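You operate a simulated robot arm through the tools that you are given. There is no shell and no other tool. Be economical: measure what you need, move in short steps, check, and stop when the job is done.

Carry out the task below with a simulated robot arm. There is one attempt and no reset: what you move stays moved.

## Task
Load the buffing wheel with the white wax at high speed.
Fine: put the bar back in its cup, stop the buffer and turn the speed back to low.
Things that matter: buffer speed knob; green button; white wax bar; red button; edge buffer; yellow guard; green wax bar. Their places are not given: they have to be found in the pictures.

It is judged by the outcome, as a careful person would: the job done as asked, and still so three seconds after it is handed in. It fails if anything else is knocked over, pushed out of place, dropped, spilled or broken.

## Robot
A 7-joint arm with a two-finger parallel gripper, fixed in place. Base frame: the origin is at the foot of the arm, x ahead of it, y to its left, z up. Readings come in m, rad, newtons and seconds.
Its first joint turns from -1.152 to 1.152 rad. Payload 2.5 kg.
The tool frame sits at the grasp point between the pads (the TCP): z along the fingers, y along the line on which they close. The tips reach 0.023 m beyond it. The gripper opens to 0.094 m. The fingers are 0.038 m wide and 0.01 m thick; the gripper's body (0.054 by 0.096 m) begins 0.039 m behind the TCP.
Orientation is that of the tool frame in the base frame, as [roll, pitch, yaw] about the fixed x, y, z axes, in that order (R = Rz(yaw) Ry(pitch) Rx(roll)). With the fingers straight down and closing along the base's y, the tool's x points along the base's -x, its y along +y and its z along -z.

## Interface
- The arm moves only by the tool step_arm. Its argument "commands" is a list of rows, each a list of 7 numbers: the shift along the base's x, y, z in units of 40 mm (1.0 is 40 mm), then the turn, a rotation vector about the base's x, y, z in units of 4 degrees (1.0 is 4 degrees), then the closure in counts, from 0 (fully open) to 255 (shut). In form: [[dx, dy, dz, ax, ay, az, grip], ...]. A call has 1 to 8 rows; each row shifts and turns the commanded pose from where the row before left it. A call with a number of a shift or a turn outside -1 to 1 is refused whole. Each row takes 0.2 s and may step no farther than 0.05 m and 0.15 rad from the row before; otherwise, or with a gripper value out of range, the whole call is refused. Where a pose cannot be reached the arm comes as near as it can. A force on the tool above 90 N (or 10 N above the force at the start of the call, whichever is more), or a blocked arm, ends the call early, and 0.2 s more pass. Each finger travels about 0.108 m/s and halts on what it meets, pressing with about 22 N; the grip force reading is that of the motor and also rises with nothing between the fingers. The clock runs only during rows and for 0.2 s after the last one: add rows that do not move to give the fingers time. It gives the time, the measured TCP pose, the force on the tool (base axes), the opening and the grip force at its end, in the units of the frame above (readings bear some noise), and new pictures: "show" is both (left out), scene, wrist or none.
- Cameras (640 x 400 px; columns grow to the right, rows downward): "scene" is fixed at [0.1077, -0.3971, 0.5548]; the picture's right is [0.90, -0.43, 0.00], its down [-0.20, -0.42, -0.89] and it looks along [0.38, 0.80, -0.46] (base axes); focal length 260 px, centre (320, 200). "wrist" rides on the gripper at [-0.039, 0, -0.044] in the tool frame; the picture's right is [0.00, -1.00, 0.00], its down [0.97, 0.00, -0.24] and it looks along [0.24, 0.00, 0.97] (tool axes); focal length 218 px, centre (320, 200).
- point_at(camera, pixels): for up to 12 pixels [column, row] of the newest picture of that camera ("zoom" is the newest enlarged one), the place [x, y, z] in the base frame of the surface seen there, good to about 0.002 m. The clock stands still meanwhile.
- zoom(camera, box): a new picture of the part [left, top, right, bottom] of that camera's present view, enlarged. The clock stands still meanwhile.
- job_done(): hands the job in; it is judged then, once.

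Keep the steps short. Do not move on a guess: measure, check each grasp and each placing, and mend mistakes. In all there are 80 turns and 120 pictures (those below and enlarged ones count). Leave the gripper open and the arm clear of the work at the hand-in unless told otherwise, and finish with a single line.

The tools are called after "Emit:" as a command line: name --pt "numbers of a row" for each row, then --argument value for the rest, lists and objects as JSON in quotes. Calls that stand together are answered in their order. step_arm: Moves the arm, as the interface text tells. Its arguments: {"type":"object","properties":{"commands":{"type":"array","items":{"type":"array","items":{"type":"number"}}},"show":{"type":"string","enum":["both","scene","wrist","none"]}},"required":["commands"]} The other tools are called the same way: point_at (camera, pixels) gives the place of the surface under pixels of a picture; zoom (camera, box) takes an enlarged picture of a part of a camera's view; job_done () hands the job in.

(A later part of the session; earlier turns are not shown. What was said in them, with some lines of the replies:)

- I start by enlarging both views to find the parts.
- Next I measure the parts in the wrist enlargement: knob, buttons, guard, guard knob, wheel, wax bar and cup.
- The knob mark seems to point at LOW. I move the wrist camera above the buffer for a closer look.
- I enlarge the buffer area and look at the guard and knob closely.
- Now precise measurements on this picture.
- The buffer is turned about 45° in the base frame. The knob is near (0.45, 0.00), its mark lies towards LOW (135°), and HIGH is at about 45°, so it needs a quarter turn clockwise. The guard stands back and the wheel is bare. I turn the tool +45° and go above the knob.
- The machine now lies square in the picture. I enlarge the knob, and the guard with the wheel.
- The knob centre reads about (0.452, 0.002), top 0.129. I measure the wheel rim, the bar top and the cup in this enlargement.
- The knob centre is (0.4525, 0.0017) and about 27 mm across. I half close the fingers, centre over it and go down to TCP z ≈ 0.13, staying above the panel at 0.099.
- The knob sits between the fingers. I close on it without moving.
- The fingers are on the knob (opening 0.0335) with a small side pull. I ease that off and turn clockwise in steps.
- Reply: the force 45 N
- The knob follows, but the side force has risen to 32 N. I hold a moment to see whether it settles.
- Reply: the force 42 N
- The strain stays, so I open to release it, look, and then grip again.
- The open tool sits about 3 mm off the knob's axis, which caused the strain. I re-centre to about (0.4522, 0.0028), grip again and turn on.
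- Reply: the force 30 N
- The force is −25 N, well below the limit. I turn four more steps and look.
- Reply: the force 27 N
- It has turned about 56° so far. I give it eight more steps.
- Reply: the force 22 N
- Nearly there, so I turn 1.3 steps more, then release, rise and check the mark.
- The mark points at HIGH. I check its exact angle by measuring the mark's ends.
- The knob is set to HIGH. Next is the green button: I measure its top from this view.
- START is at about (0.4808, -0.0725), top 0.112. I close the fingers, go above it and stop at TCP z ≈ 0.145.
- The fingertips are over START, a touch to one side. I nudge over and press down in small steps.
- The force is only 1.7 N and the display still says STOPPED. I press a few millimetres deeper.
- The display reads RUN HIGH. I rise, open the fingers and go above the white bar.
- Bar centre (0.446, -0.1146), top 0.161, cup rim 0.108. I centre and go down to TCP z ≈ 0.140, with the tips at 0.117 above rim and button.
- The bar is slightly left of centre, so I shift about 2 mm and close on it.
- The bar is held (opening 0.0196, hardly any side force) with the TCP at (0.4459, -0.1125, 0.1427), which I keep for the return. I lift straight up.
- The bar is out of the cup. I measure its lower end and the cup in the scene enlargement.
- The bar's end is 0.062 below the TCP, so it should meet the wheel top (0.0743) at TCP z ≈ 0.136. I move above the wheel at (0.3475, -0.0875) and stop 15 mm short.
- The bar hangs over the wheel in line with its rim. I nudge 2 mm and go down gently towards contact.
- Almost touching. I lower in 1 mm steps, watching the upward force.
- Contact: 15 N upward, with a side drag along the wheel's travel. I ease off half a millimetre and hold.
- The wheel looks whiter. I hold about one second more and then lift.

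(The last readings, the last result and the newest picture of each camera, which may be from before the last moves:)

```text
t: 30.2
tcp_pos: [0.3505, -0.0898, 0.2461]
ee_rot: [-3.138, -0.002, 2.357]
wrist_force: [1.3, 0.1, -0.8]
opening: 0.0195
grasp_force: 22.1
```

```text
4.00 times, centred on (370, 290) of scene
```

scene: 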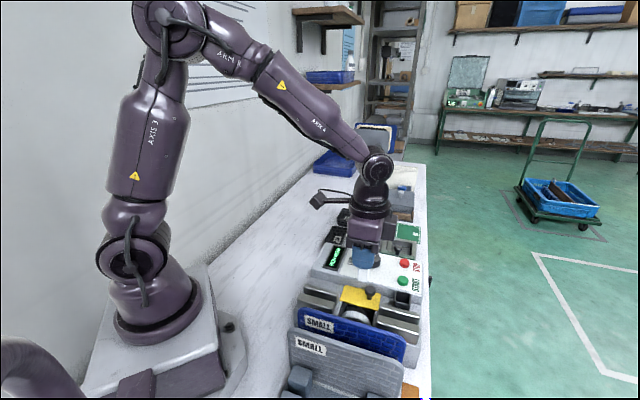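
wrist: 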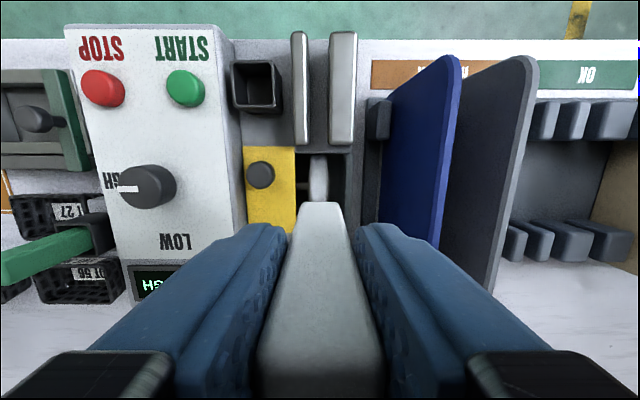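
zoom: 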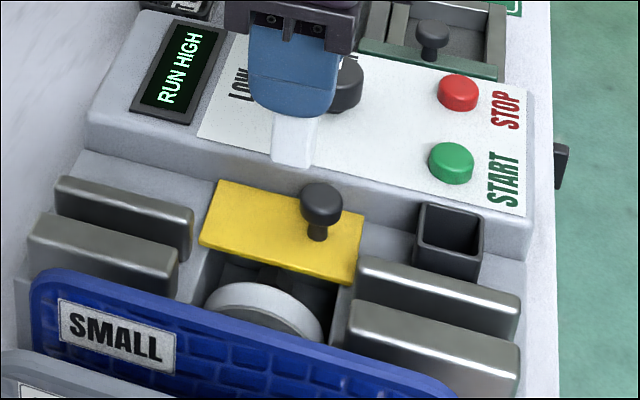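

The wheel rim is now visibly white. I bring the bar back over its cup at (0.4459, -0.1125), stopping high to check.

Emit:
step_arm --pt "0.795 -0.19 0 0 0 0 255" --pt "0.795 -0.19 0 0 0 0 255" --pt "0.795 -0.19 0 0 0 0 255" --pt "0 0 -0.7 0 0 0 255" --pt "0 0 -0.7 0 0 0 255" --pt "0 0 0 0 0 0 255" --pt "0 0 0 0 0 0 255"

Emit:
zoom --camera "scene" --box '[370, 240, 440, 310]'

```text
t: 31.8
tcp_pos: [0.4439, -0.1122, 0.1913]
ee_rot: [-3.141, 0.001, 2.356]
wrist_force: [0.5, -0.3, -0.7]
opening: 0.0193
grasp_force: 22.2
```

scene: 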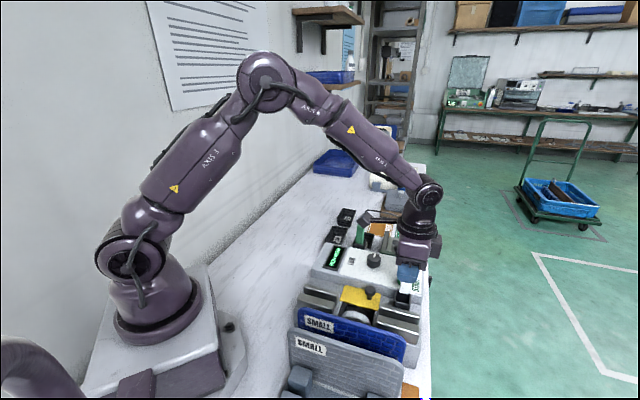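
wrist: 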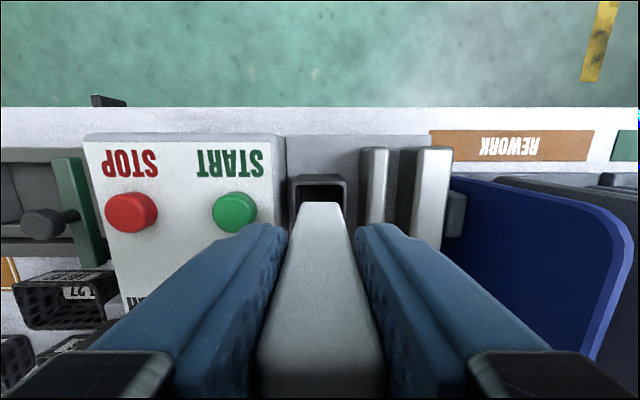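

```text
5.71 times, centred on (405, 275) of scene
```

zoom: 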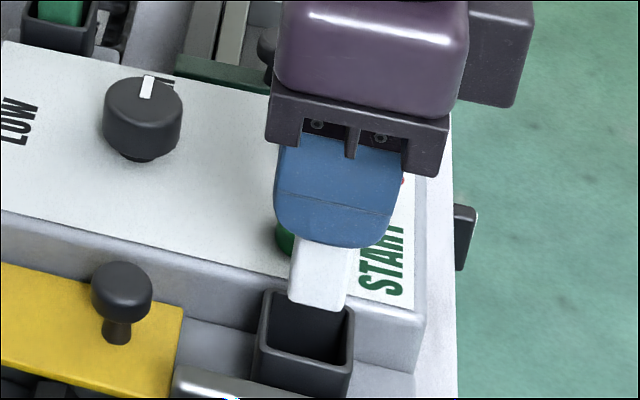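

Adding up my commanded shifts leaves 1.4 mm in x and 1.2 mm in y. I correct that and lower to just inside the rim, watching the force.

Emit:
step_arm --pt "0.035 -0.03 0 0 0 0 255" --pt "0 0 -0.3 0 0 0 255" --pt "0 0 -0.2 0 0 0 255" --pt "0 0 -0.15 0 0 0 255" --pt "0 0 0 0 0 0 255" --show "wrist"

Emit:
zoom --camera "scene" --box '[370, 240, 440, 310]'

```text
t: 33.0
tcp_pos: [0.445, -0.1121, 0.165]
ee_rot: [3.14, 0.0, 2.357]
wrist_force: [1.1, -0.1, -1.0]
opening: 0.0195
grasp_force: 22.0
```

wrist: 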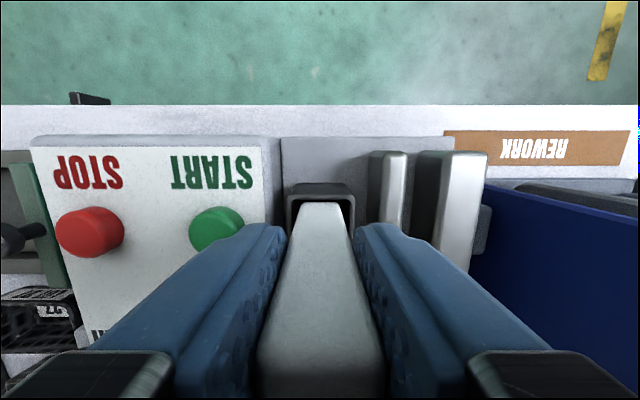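

```text
5.71 times, centred on (405, 275) of scene
```

zoom: 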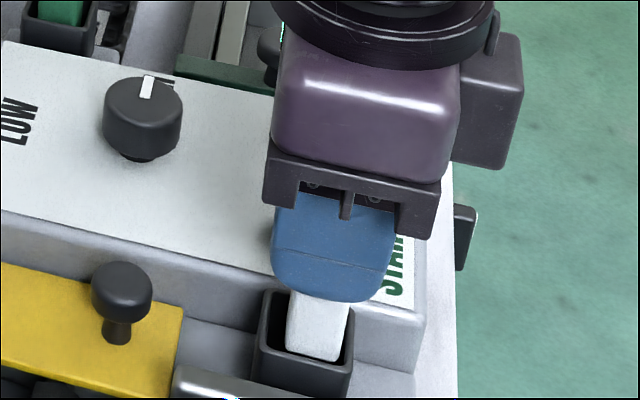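

The bar's end is inside the cup without touching. I lower to the bottom.

Emit:
step_arm --pt "0 0 -0.2 0 0 0 255" --pt "0 0 -0.2 0 0 0 255" --pt "0 0 -0.08 0 0 0 255" --pt "0 0 -0.05 0 0 0 255" --pt "0 0 0 0 0 0 255" --show "none"

```text
t: 34.2
tcp_pos: [0.4458, -0.1128, 0.1421]
ee_rot: [3.141, 0.0, 2.356]
wrist_force: [0.3, -0.2, -0.5]
opening: 0.0195
grasp_force: 22.0
```

The height matches the pick height but there is no floor force yet. I go down in tiny steps until it touches.

Emit:
step_arm --pt "0 0 -0.025 0 0 0 255" --pt "0 0 -0.025 0 0 0 255" --pt "0 0 0 0 0 0 255" --show "none"

```text
t: 35.0
tcp_pos: [0.4454, -0.1132, 0.1412]
ee_rot: [-3.141, -0.001, 2.356]
wrist_force: [0.5, 0.3, -0.6]
opening: 0.0191
grasp_force: 22.0
```

Emit:
step_arm --pt "0 0 -0.025 0 0 0 255" --pt "0 0 -0.025 0 0 0 255" --pt "0 0 0 0 0 0 255" --show "wrist"

```text
t: 35.8
tcp_pos: [0.4457, -0.1123, 0.1402]
ee_rot: [-3.14, 0.003, 2.356]
wrist_force: [-4.6, -1.3, 16.8]
opening: 0.0194
grasp_force: 21.5
```

wrist: 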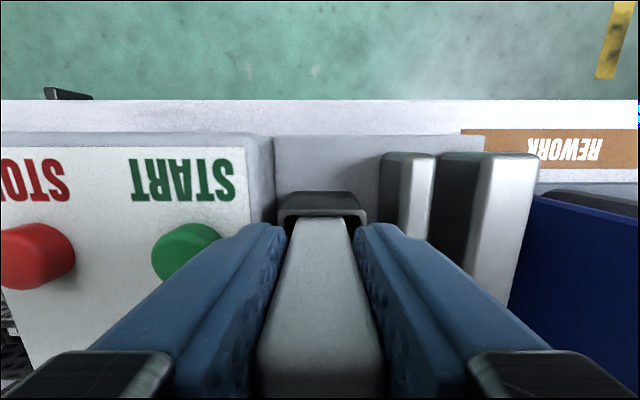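

The bar is on the cup floor (17 N). I ease up a millimetre, open gently to about 0.054 and rise.

Emit:
step_arm --pt "0 0 0.02 0 0 0 255" --pt "0 0 0 0 0 0 190" --pt "0 0 0 0 0 0 140" --pt "0 0 0 0 0 0 110" --pt "0 0 0.5 0 0 0 110" --pt "0 0 0.8 0 0 0 110" --pt "0 0 0.8 0 0 0 110" --pt "0 0 0.6 0 0 0 110"

Emit:
zoom --camera "scene" --box '[310, 220, 440, 330]'

```text
t: 37.6
tcp_pos: [0.4477, -0.113, 0.2469]
ee_rot: [3.141, 0.001, 2.357]
wrist_force: [-0.1, 0.1, -0.2]
opening: 0.0538
grasp_force: 0.1
```

scene: 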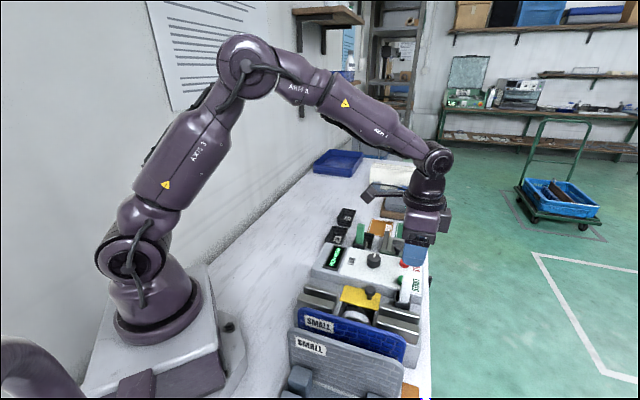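
wrist: 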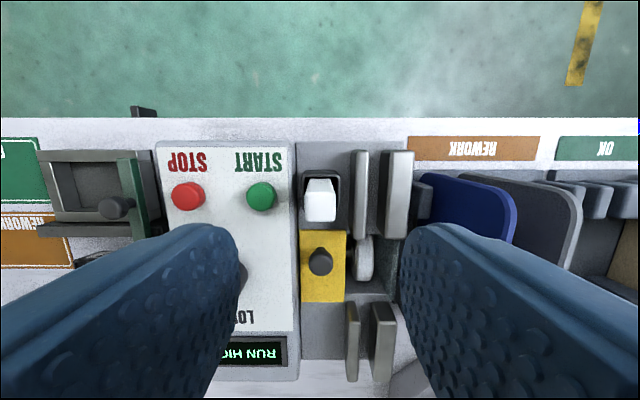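

```text
3.64 times, centred on (375, 275) of scene
```

zoom: 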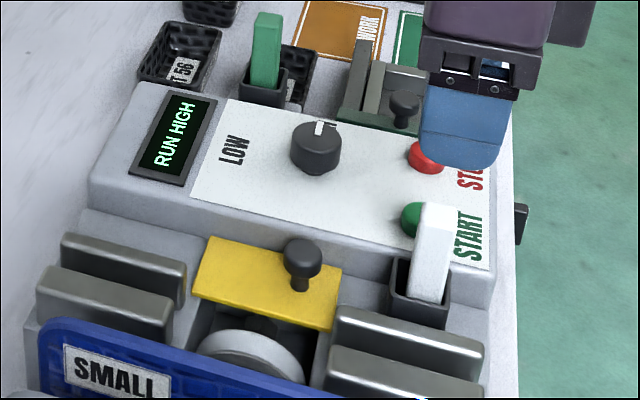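

The bar stands in its cup as before. Next I stop the buffer: fingers closed, over STOP at (0.5258, -0.0305), halting high. I also measure the fixture beside it.

Emit:
step_arm --pt "0.66 0.68 0 0 0 0 200" --pt "0.66 0.68 0 0 0 0 255" --pt "0.66 0.68 0 0 0 0 255" --pt "0 0 -0.7 0 0 0 255" --pt "0 0 -0.6 0 0 0 255" --pt "0 0 0 0 0 0 255" --show "wrist"

Emit:
point_at --camera "scene" --pixels '[[391, 240], [387, 238], [396, 246], [360, 228]]'

```text
t: 39.0
tcp_pos: [0.5277, -0.0303, 0.1983]
ee_rot: [3.139, -0.001, 2.356]
wrist_force: [0.0, -0.3, 0.9]
opening: 0.0
grasp_force: 22.2
```

wrist: 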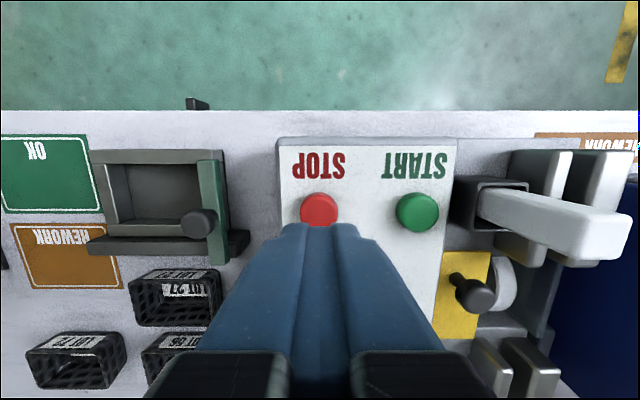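

```text
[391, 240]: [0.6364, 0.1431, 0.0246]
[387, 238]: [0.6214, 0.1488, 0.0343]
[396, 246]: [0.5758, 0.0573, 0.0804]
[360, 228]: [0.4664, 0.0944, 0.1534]
```

The fixture is low, so there is room. I go down to just above STOP and then press in small steps to TCP z ≈ 0.128, which worked for START.

Emit:
step_arm --pt "-0.03 0 -0.7 0 0 0 255" --pt "0 0 -0.6 0 0 0 255" --pt "0 0 -0.2 0 0 0 255" --pt "0 0 -0.1 0 0 0 255" --pt "0 0 -0.07 0 0 0 255" --pt "0 0 -0.07 0 0 0 255" --show "wrist"

Emit:
zoom --camera "scene" --box '[310, 220, 440, 330]'

```text
t: 40.4
tcp_pos: [0.5241, -0.0319, 0.1275]
ee_rot: [3.138, 0.001, 2.356]
wrist_force: [-6.3, -0.8, 13.6]
opening: 0.0
grasp_force: 22.0
```

wrist: 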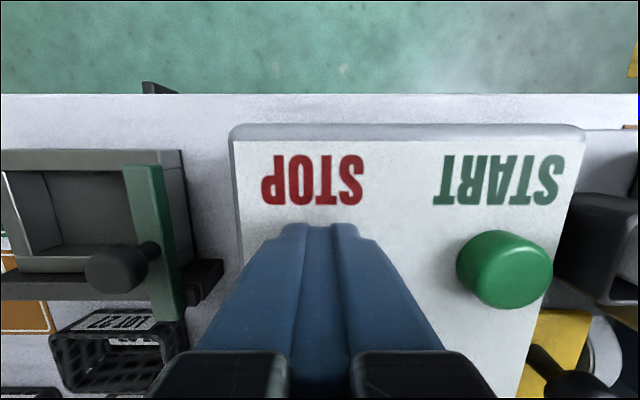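

```text
3.64 times, centred on (375, 275) of scene
```

zoom: 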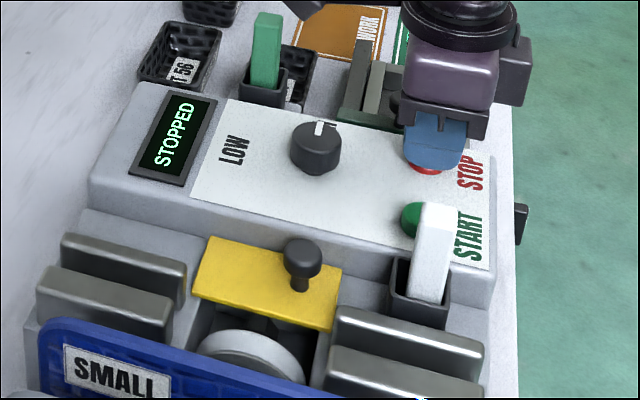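

STOPPED. I rise, go above the knob at (0.452, 0.002) and open the fingers halfway.

Emit:
step_arm --pt "0 0 0.8 0 0 0 255" --pt "0 0 1 0 0 0 255" --pt "0 0 0.8 0 0 0 110" --pt "-0.6 0.28 0 0 0 0 110" --pt "-0.6 0.28 0 0 0 0 110" --pt "-0.6 0.28 0 0 0 0 110" --pt "0 0 0 0 0 0 110" --show "wrist"

Emit:
zoom --camera "wrist" --box '[240, 100, 460, 250]'

```text
t: 42.0
tcp_pos: [0.4532, 0.0019, 0.2303]
ee_rot: [-3.141, -0.002, 2.356]
wrist_force: [0.6, 0.4, -0.8]
opening: 0.0535
grasp_force: 0.1
```

wrist: 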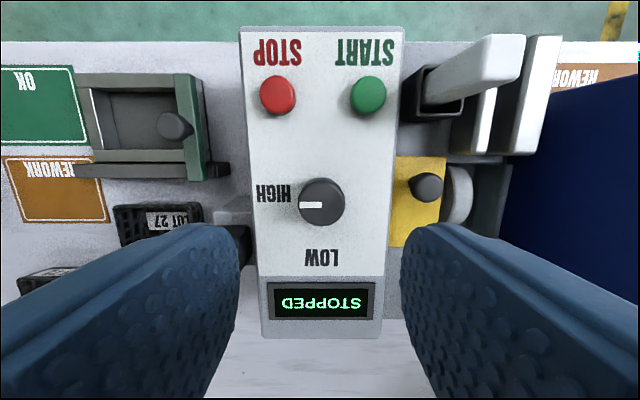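

```text
2.67 times, centred on (350, 175) of wrist
```

zoom: 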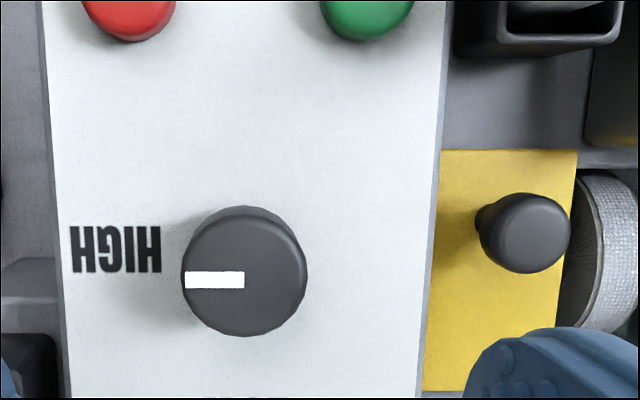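

The mark is square with the tool and the fingers are centred. I lower to TCP z ≈ 0.130 and grip.

Emit:
step_arm --pt "0 0 -0.8 0 0 0 110" --pt "0 0 -0.8 0 0 0 110" --pt "0 0 -0.6 0 0 0 110" --pt "0 0 -0.3 0 0 0 110" --pt "0 0 0 0 0 0 110" --pt "0 0 0 0 0 0 255" --pt "0 0 0 0 0 0 255" --show "wrist"

```text
t: 43.6
tcp_pos: [0.451, 0.0017, 0.1302]
ee_rot: [3.141, -0.001, 2.358]
wrist_force: [-0.1, -0.9, -3.6]
opening: 0.0336
grasp_force: 45.0
```

wrist: 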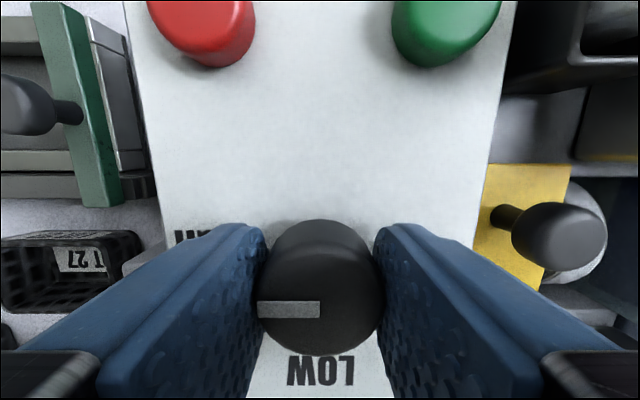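

A clean grip with almost no side force. I turn counter-clockwise eight steps.

Emit:
step_arm --pt "0 0 0 0 0 1 255" --pt "0 0 0 0 0 1 255" --pt "0 0 0 0 0 1 255" --pt "0 0 0 0 0 1 255" --pt "0 0 0 0 0 1 255" --pt "0 0 0 0 0 1 255" --pt "0 0 0 0 0 1 255" --pt "0 0 0 0 0 1 255" --show "none"

Emit:
step_arm --pt "0 0 0 0 0 1 255" --pt "0 0 0 0 0 1 255" --pt "0 0 0 0 0 1 255" --pt "0 0 0 0 0 1 255" --pt "0 0 0 0 0 1 255" --pt "0 0 0 0 0 1 255" --pt "0 0 0 0 0 1 255" --pt "0 0 0 0 0 1 255" --show "wrist"

```text
t: 45.4
tcp_pos: [0.4508, 0.0026, 0.1309]
ee_rot: [-3.14, -0.003, 2.916]
wrist_force: [-25.3, -6.3, 20.2]
opening: 0.0337
grasp_force: 45.0
```

```text
t: 47.2
tcp_pos: [0.4512, 0.0023, 0.1299]
ee_rot: [3.14, -0.003, -2.81]
wrist_force: [-20.4, -10.6, 21.4]
opening: 0.0335
grasp_force: 45.3
```

wrist: 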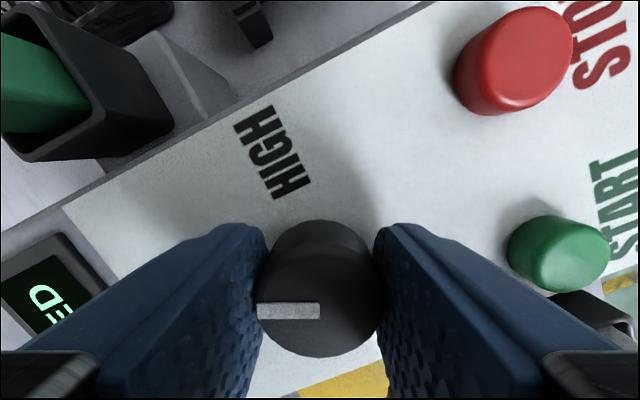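

About 64° is done. The remaining 26° follows, and then I release and rise.

Emit:
step_arm --pt "0 0 0 0 0 1 255" --pt "0 0 0 0 0 1 255" --pt "0 0 0 0 0 1 255" --pt "0 0 0 0 0 1 255" --pt "0 0 0 0 0 1 255" --pt "0 0 0 0 0 1 255" --pt "0 0 0 0 0 0.8 255" --pt "0 0 0 0 0 0 255" --show "none"

Emit:
step_arm --pt "0 0 0 0 0 0 110" --pt "0 0 0 0 0 0 110" --pt "0 0 0.8 0 0 0 110" --pt "0 0 1 0 0 0 110" --pt "0 0 1 0 0 0 110" --pt "0 0 0.5 0 0 0 0" --pt "0 0 0 0 0 0 0"

Emit:
zoom --camera "wrist" --box '[140, 100, 460, 300]'

```text
t: 49.0
tcp_pos: [0.4505, 0.0014, 0.13]
ee_rot: [3.14, -0.001, -2.336]
wrist_force: [-11.2, -13.1, 5.1]
opening: 0.0335
grasp_force: 45.2
```

```text
t: 50.6
tcp_pos: [0.4513, 0.0021, 0.2629]
ee_rot: [-3.14, 0.0, -2.333]
wrist_force: [0.4, 0.5, 0.1]
opening: 0.0939
grasp_force: 0.0
```

scene: 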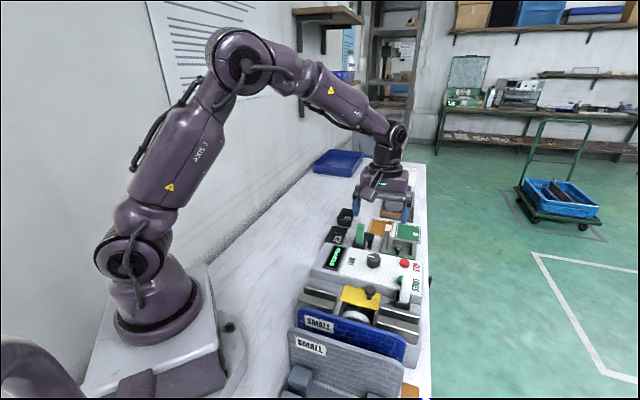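
wrist: 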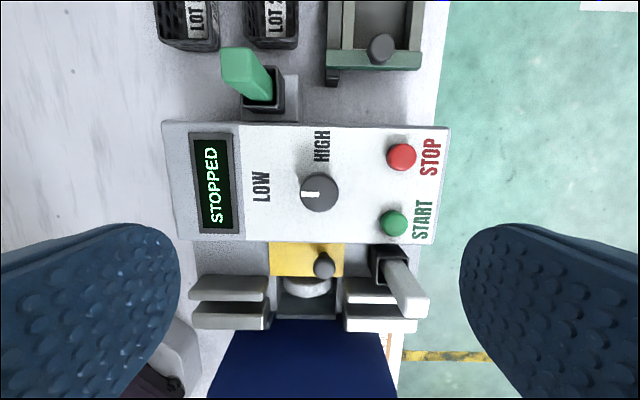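

```text
2.00 times, centred on (300, 200) of wrist
```

zoom: 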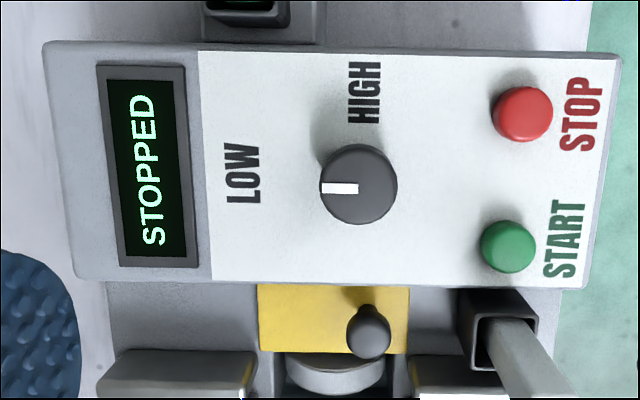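

The mark is back at LOW, the display reads STOPPED, the bar is in its cup and the gripper is open. I raise the arm further clear and take a last look.

Emit:
step_arm --pt "0 0 1 0 0 0 0" --pt "0 0 1 0 0 0 0" --pt "0 0 1 0 0 0 0" --show "none"

Emit:
zoom --camera "scene" --box '[290, 190, 450, 340]'

```text
t: 51.4
tcp_pos: [0.4509, 0.0005, 0.3829]
ee_rot: [3.141, 0.0, -2.337]
wrist_force: [0.3, 0.3, -0.1]
opening: 0.0939
grasp_force: 0.0
```

```text
2.67 times, centred on (370, 265) of scene
```

zoom: 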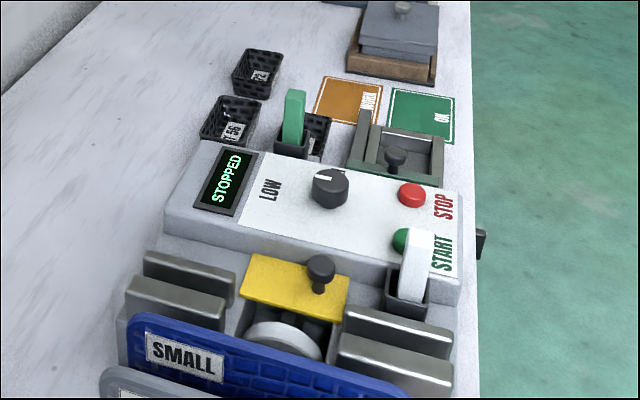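

Everything is in place, so I hand the job in.

Emit:
job_done

```text
The job is handed in.
```

The wheel is loaded with white wax at high speed, the bar is back in its cup, the buffer is stopped and the speed knob is back at LOW.
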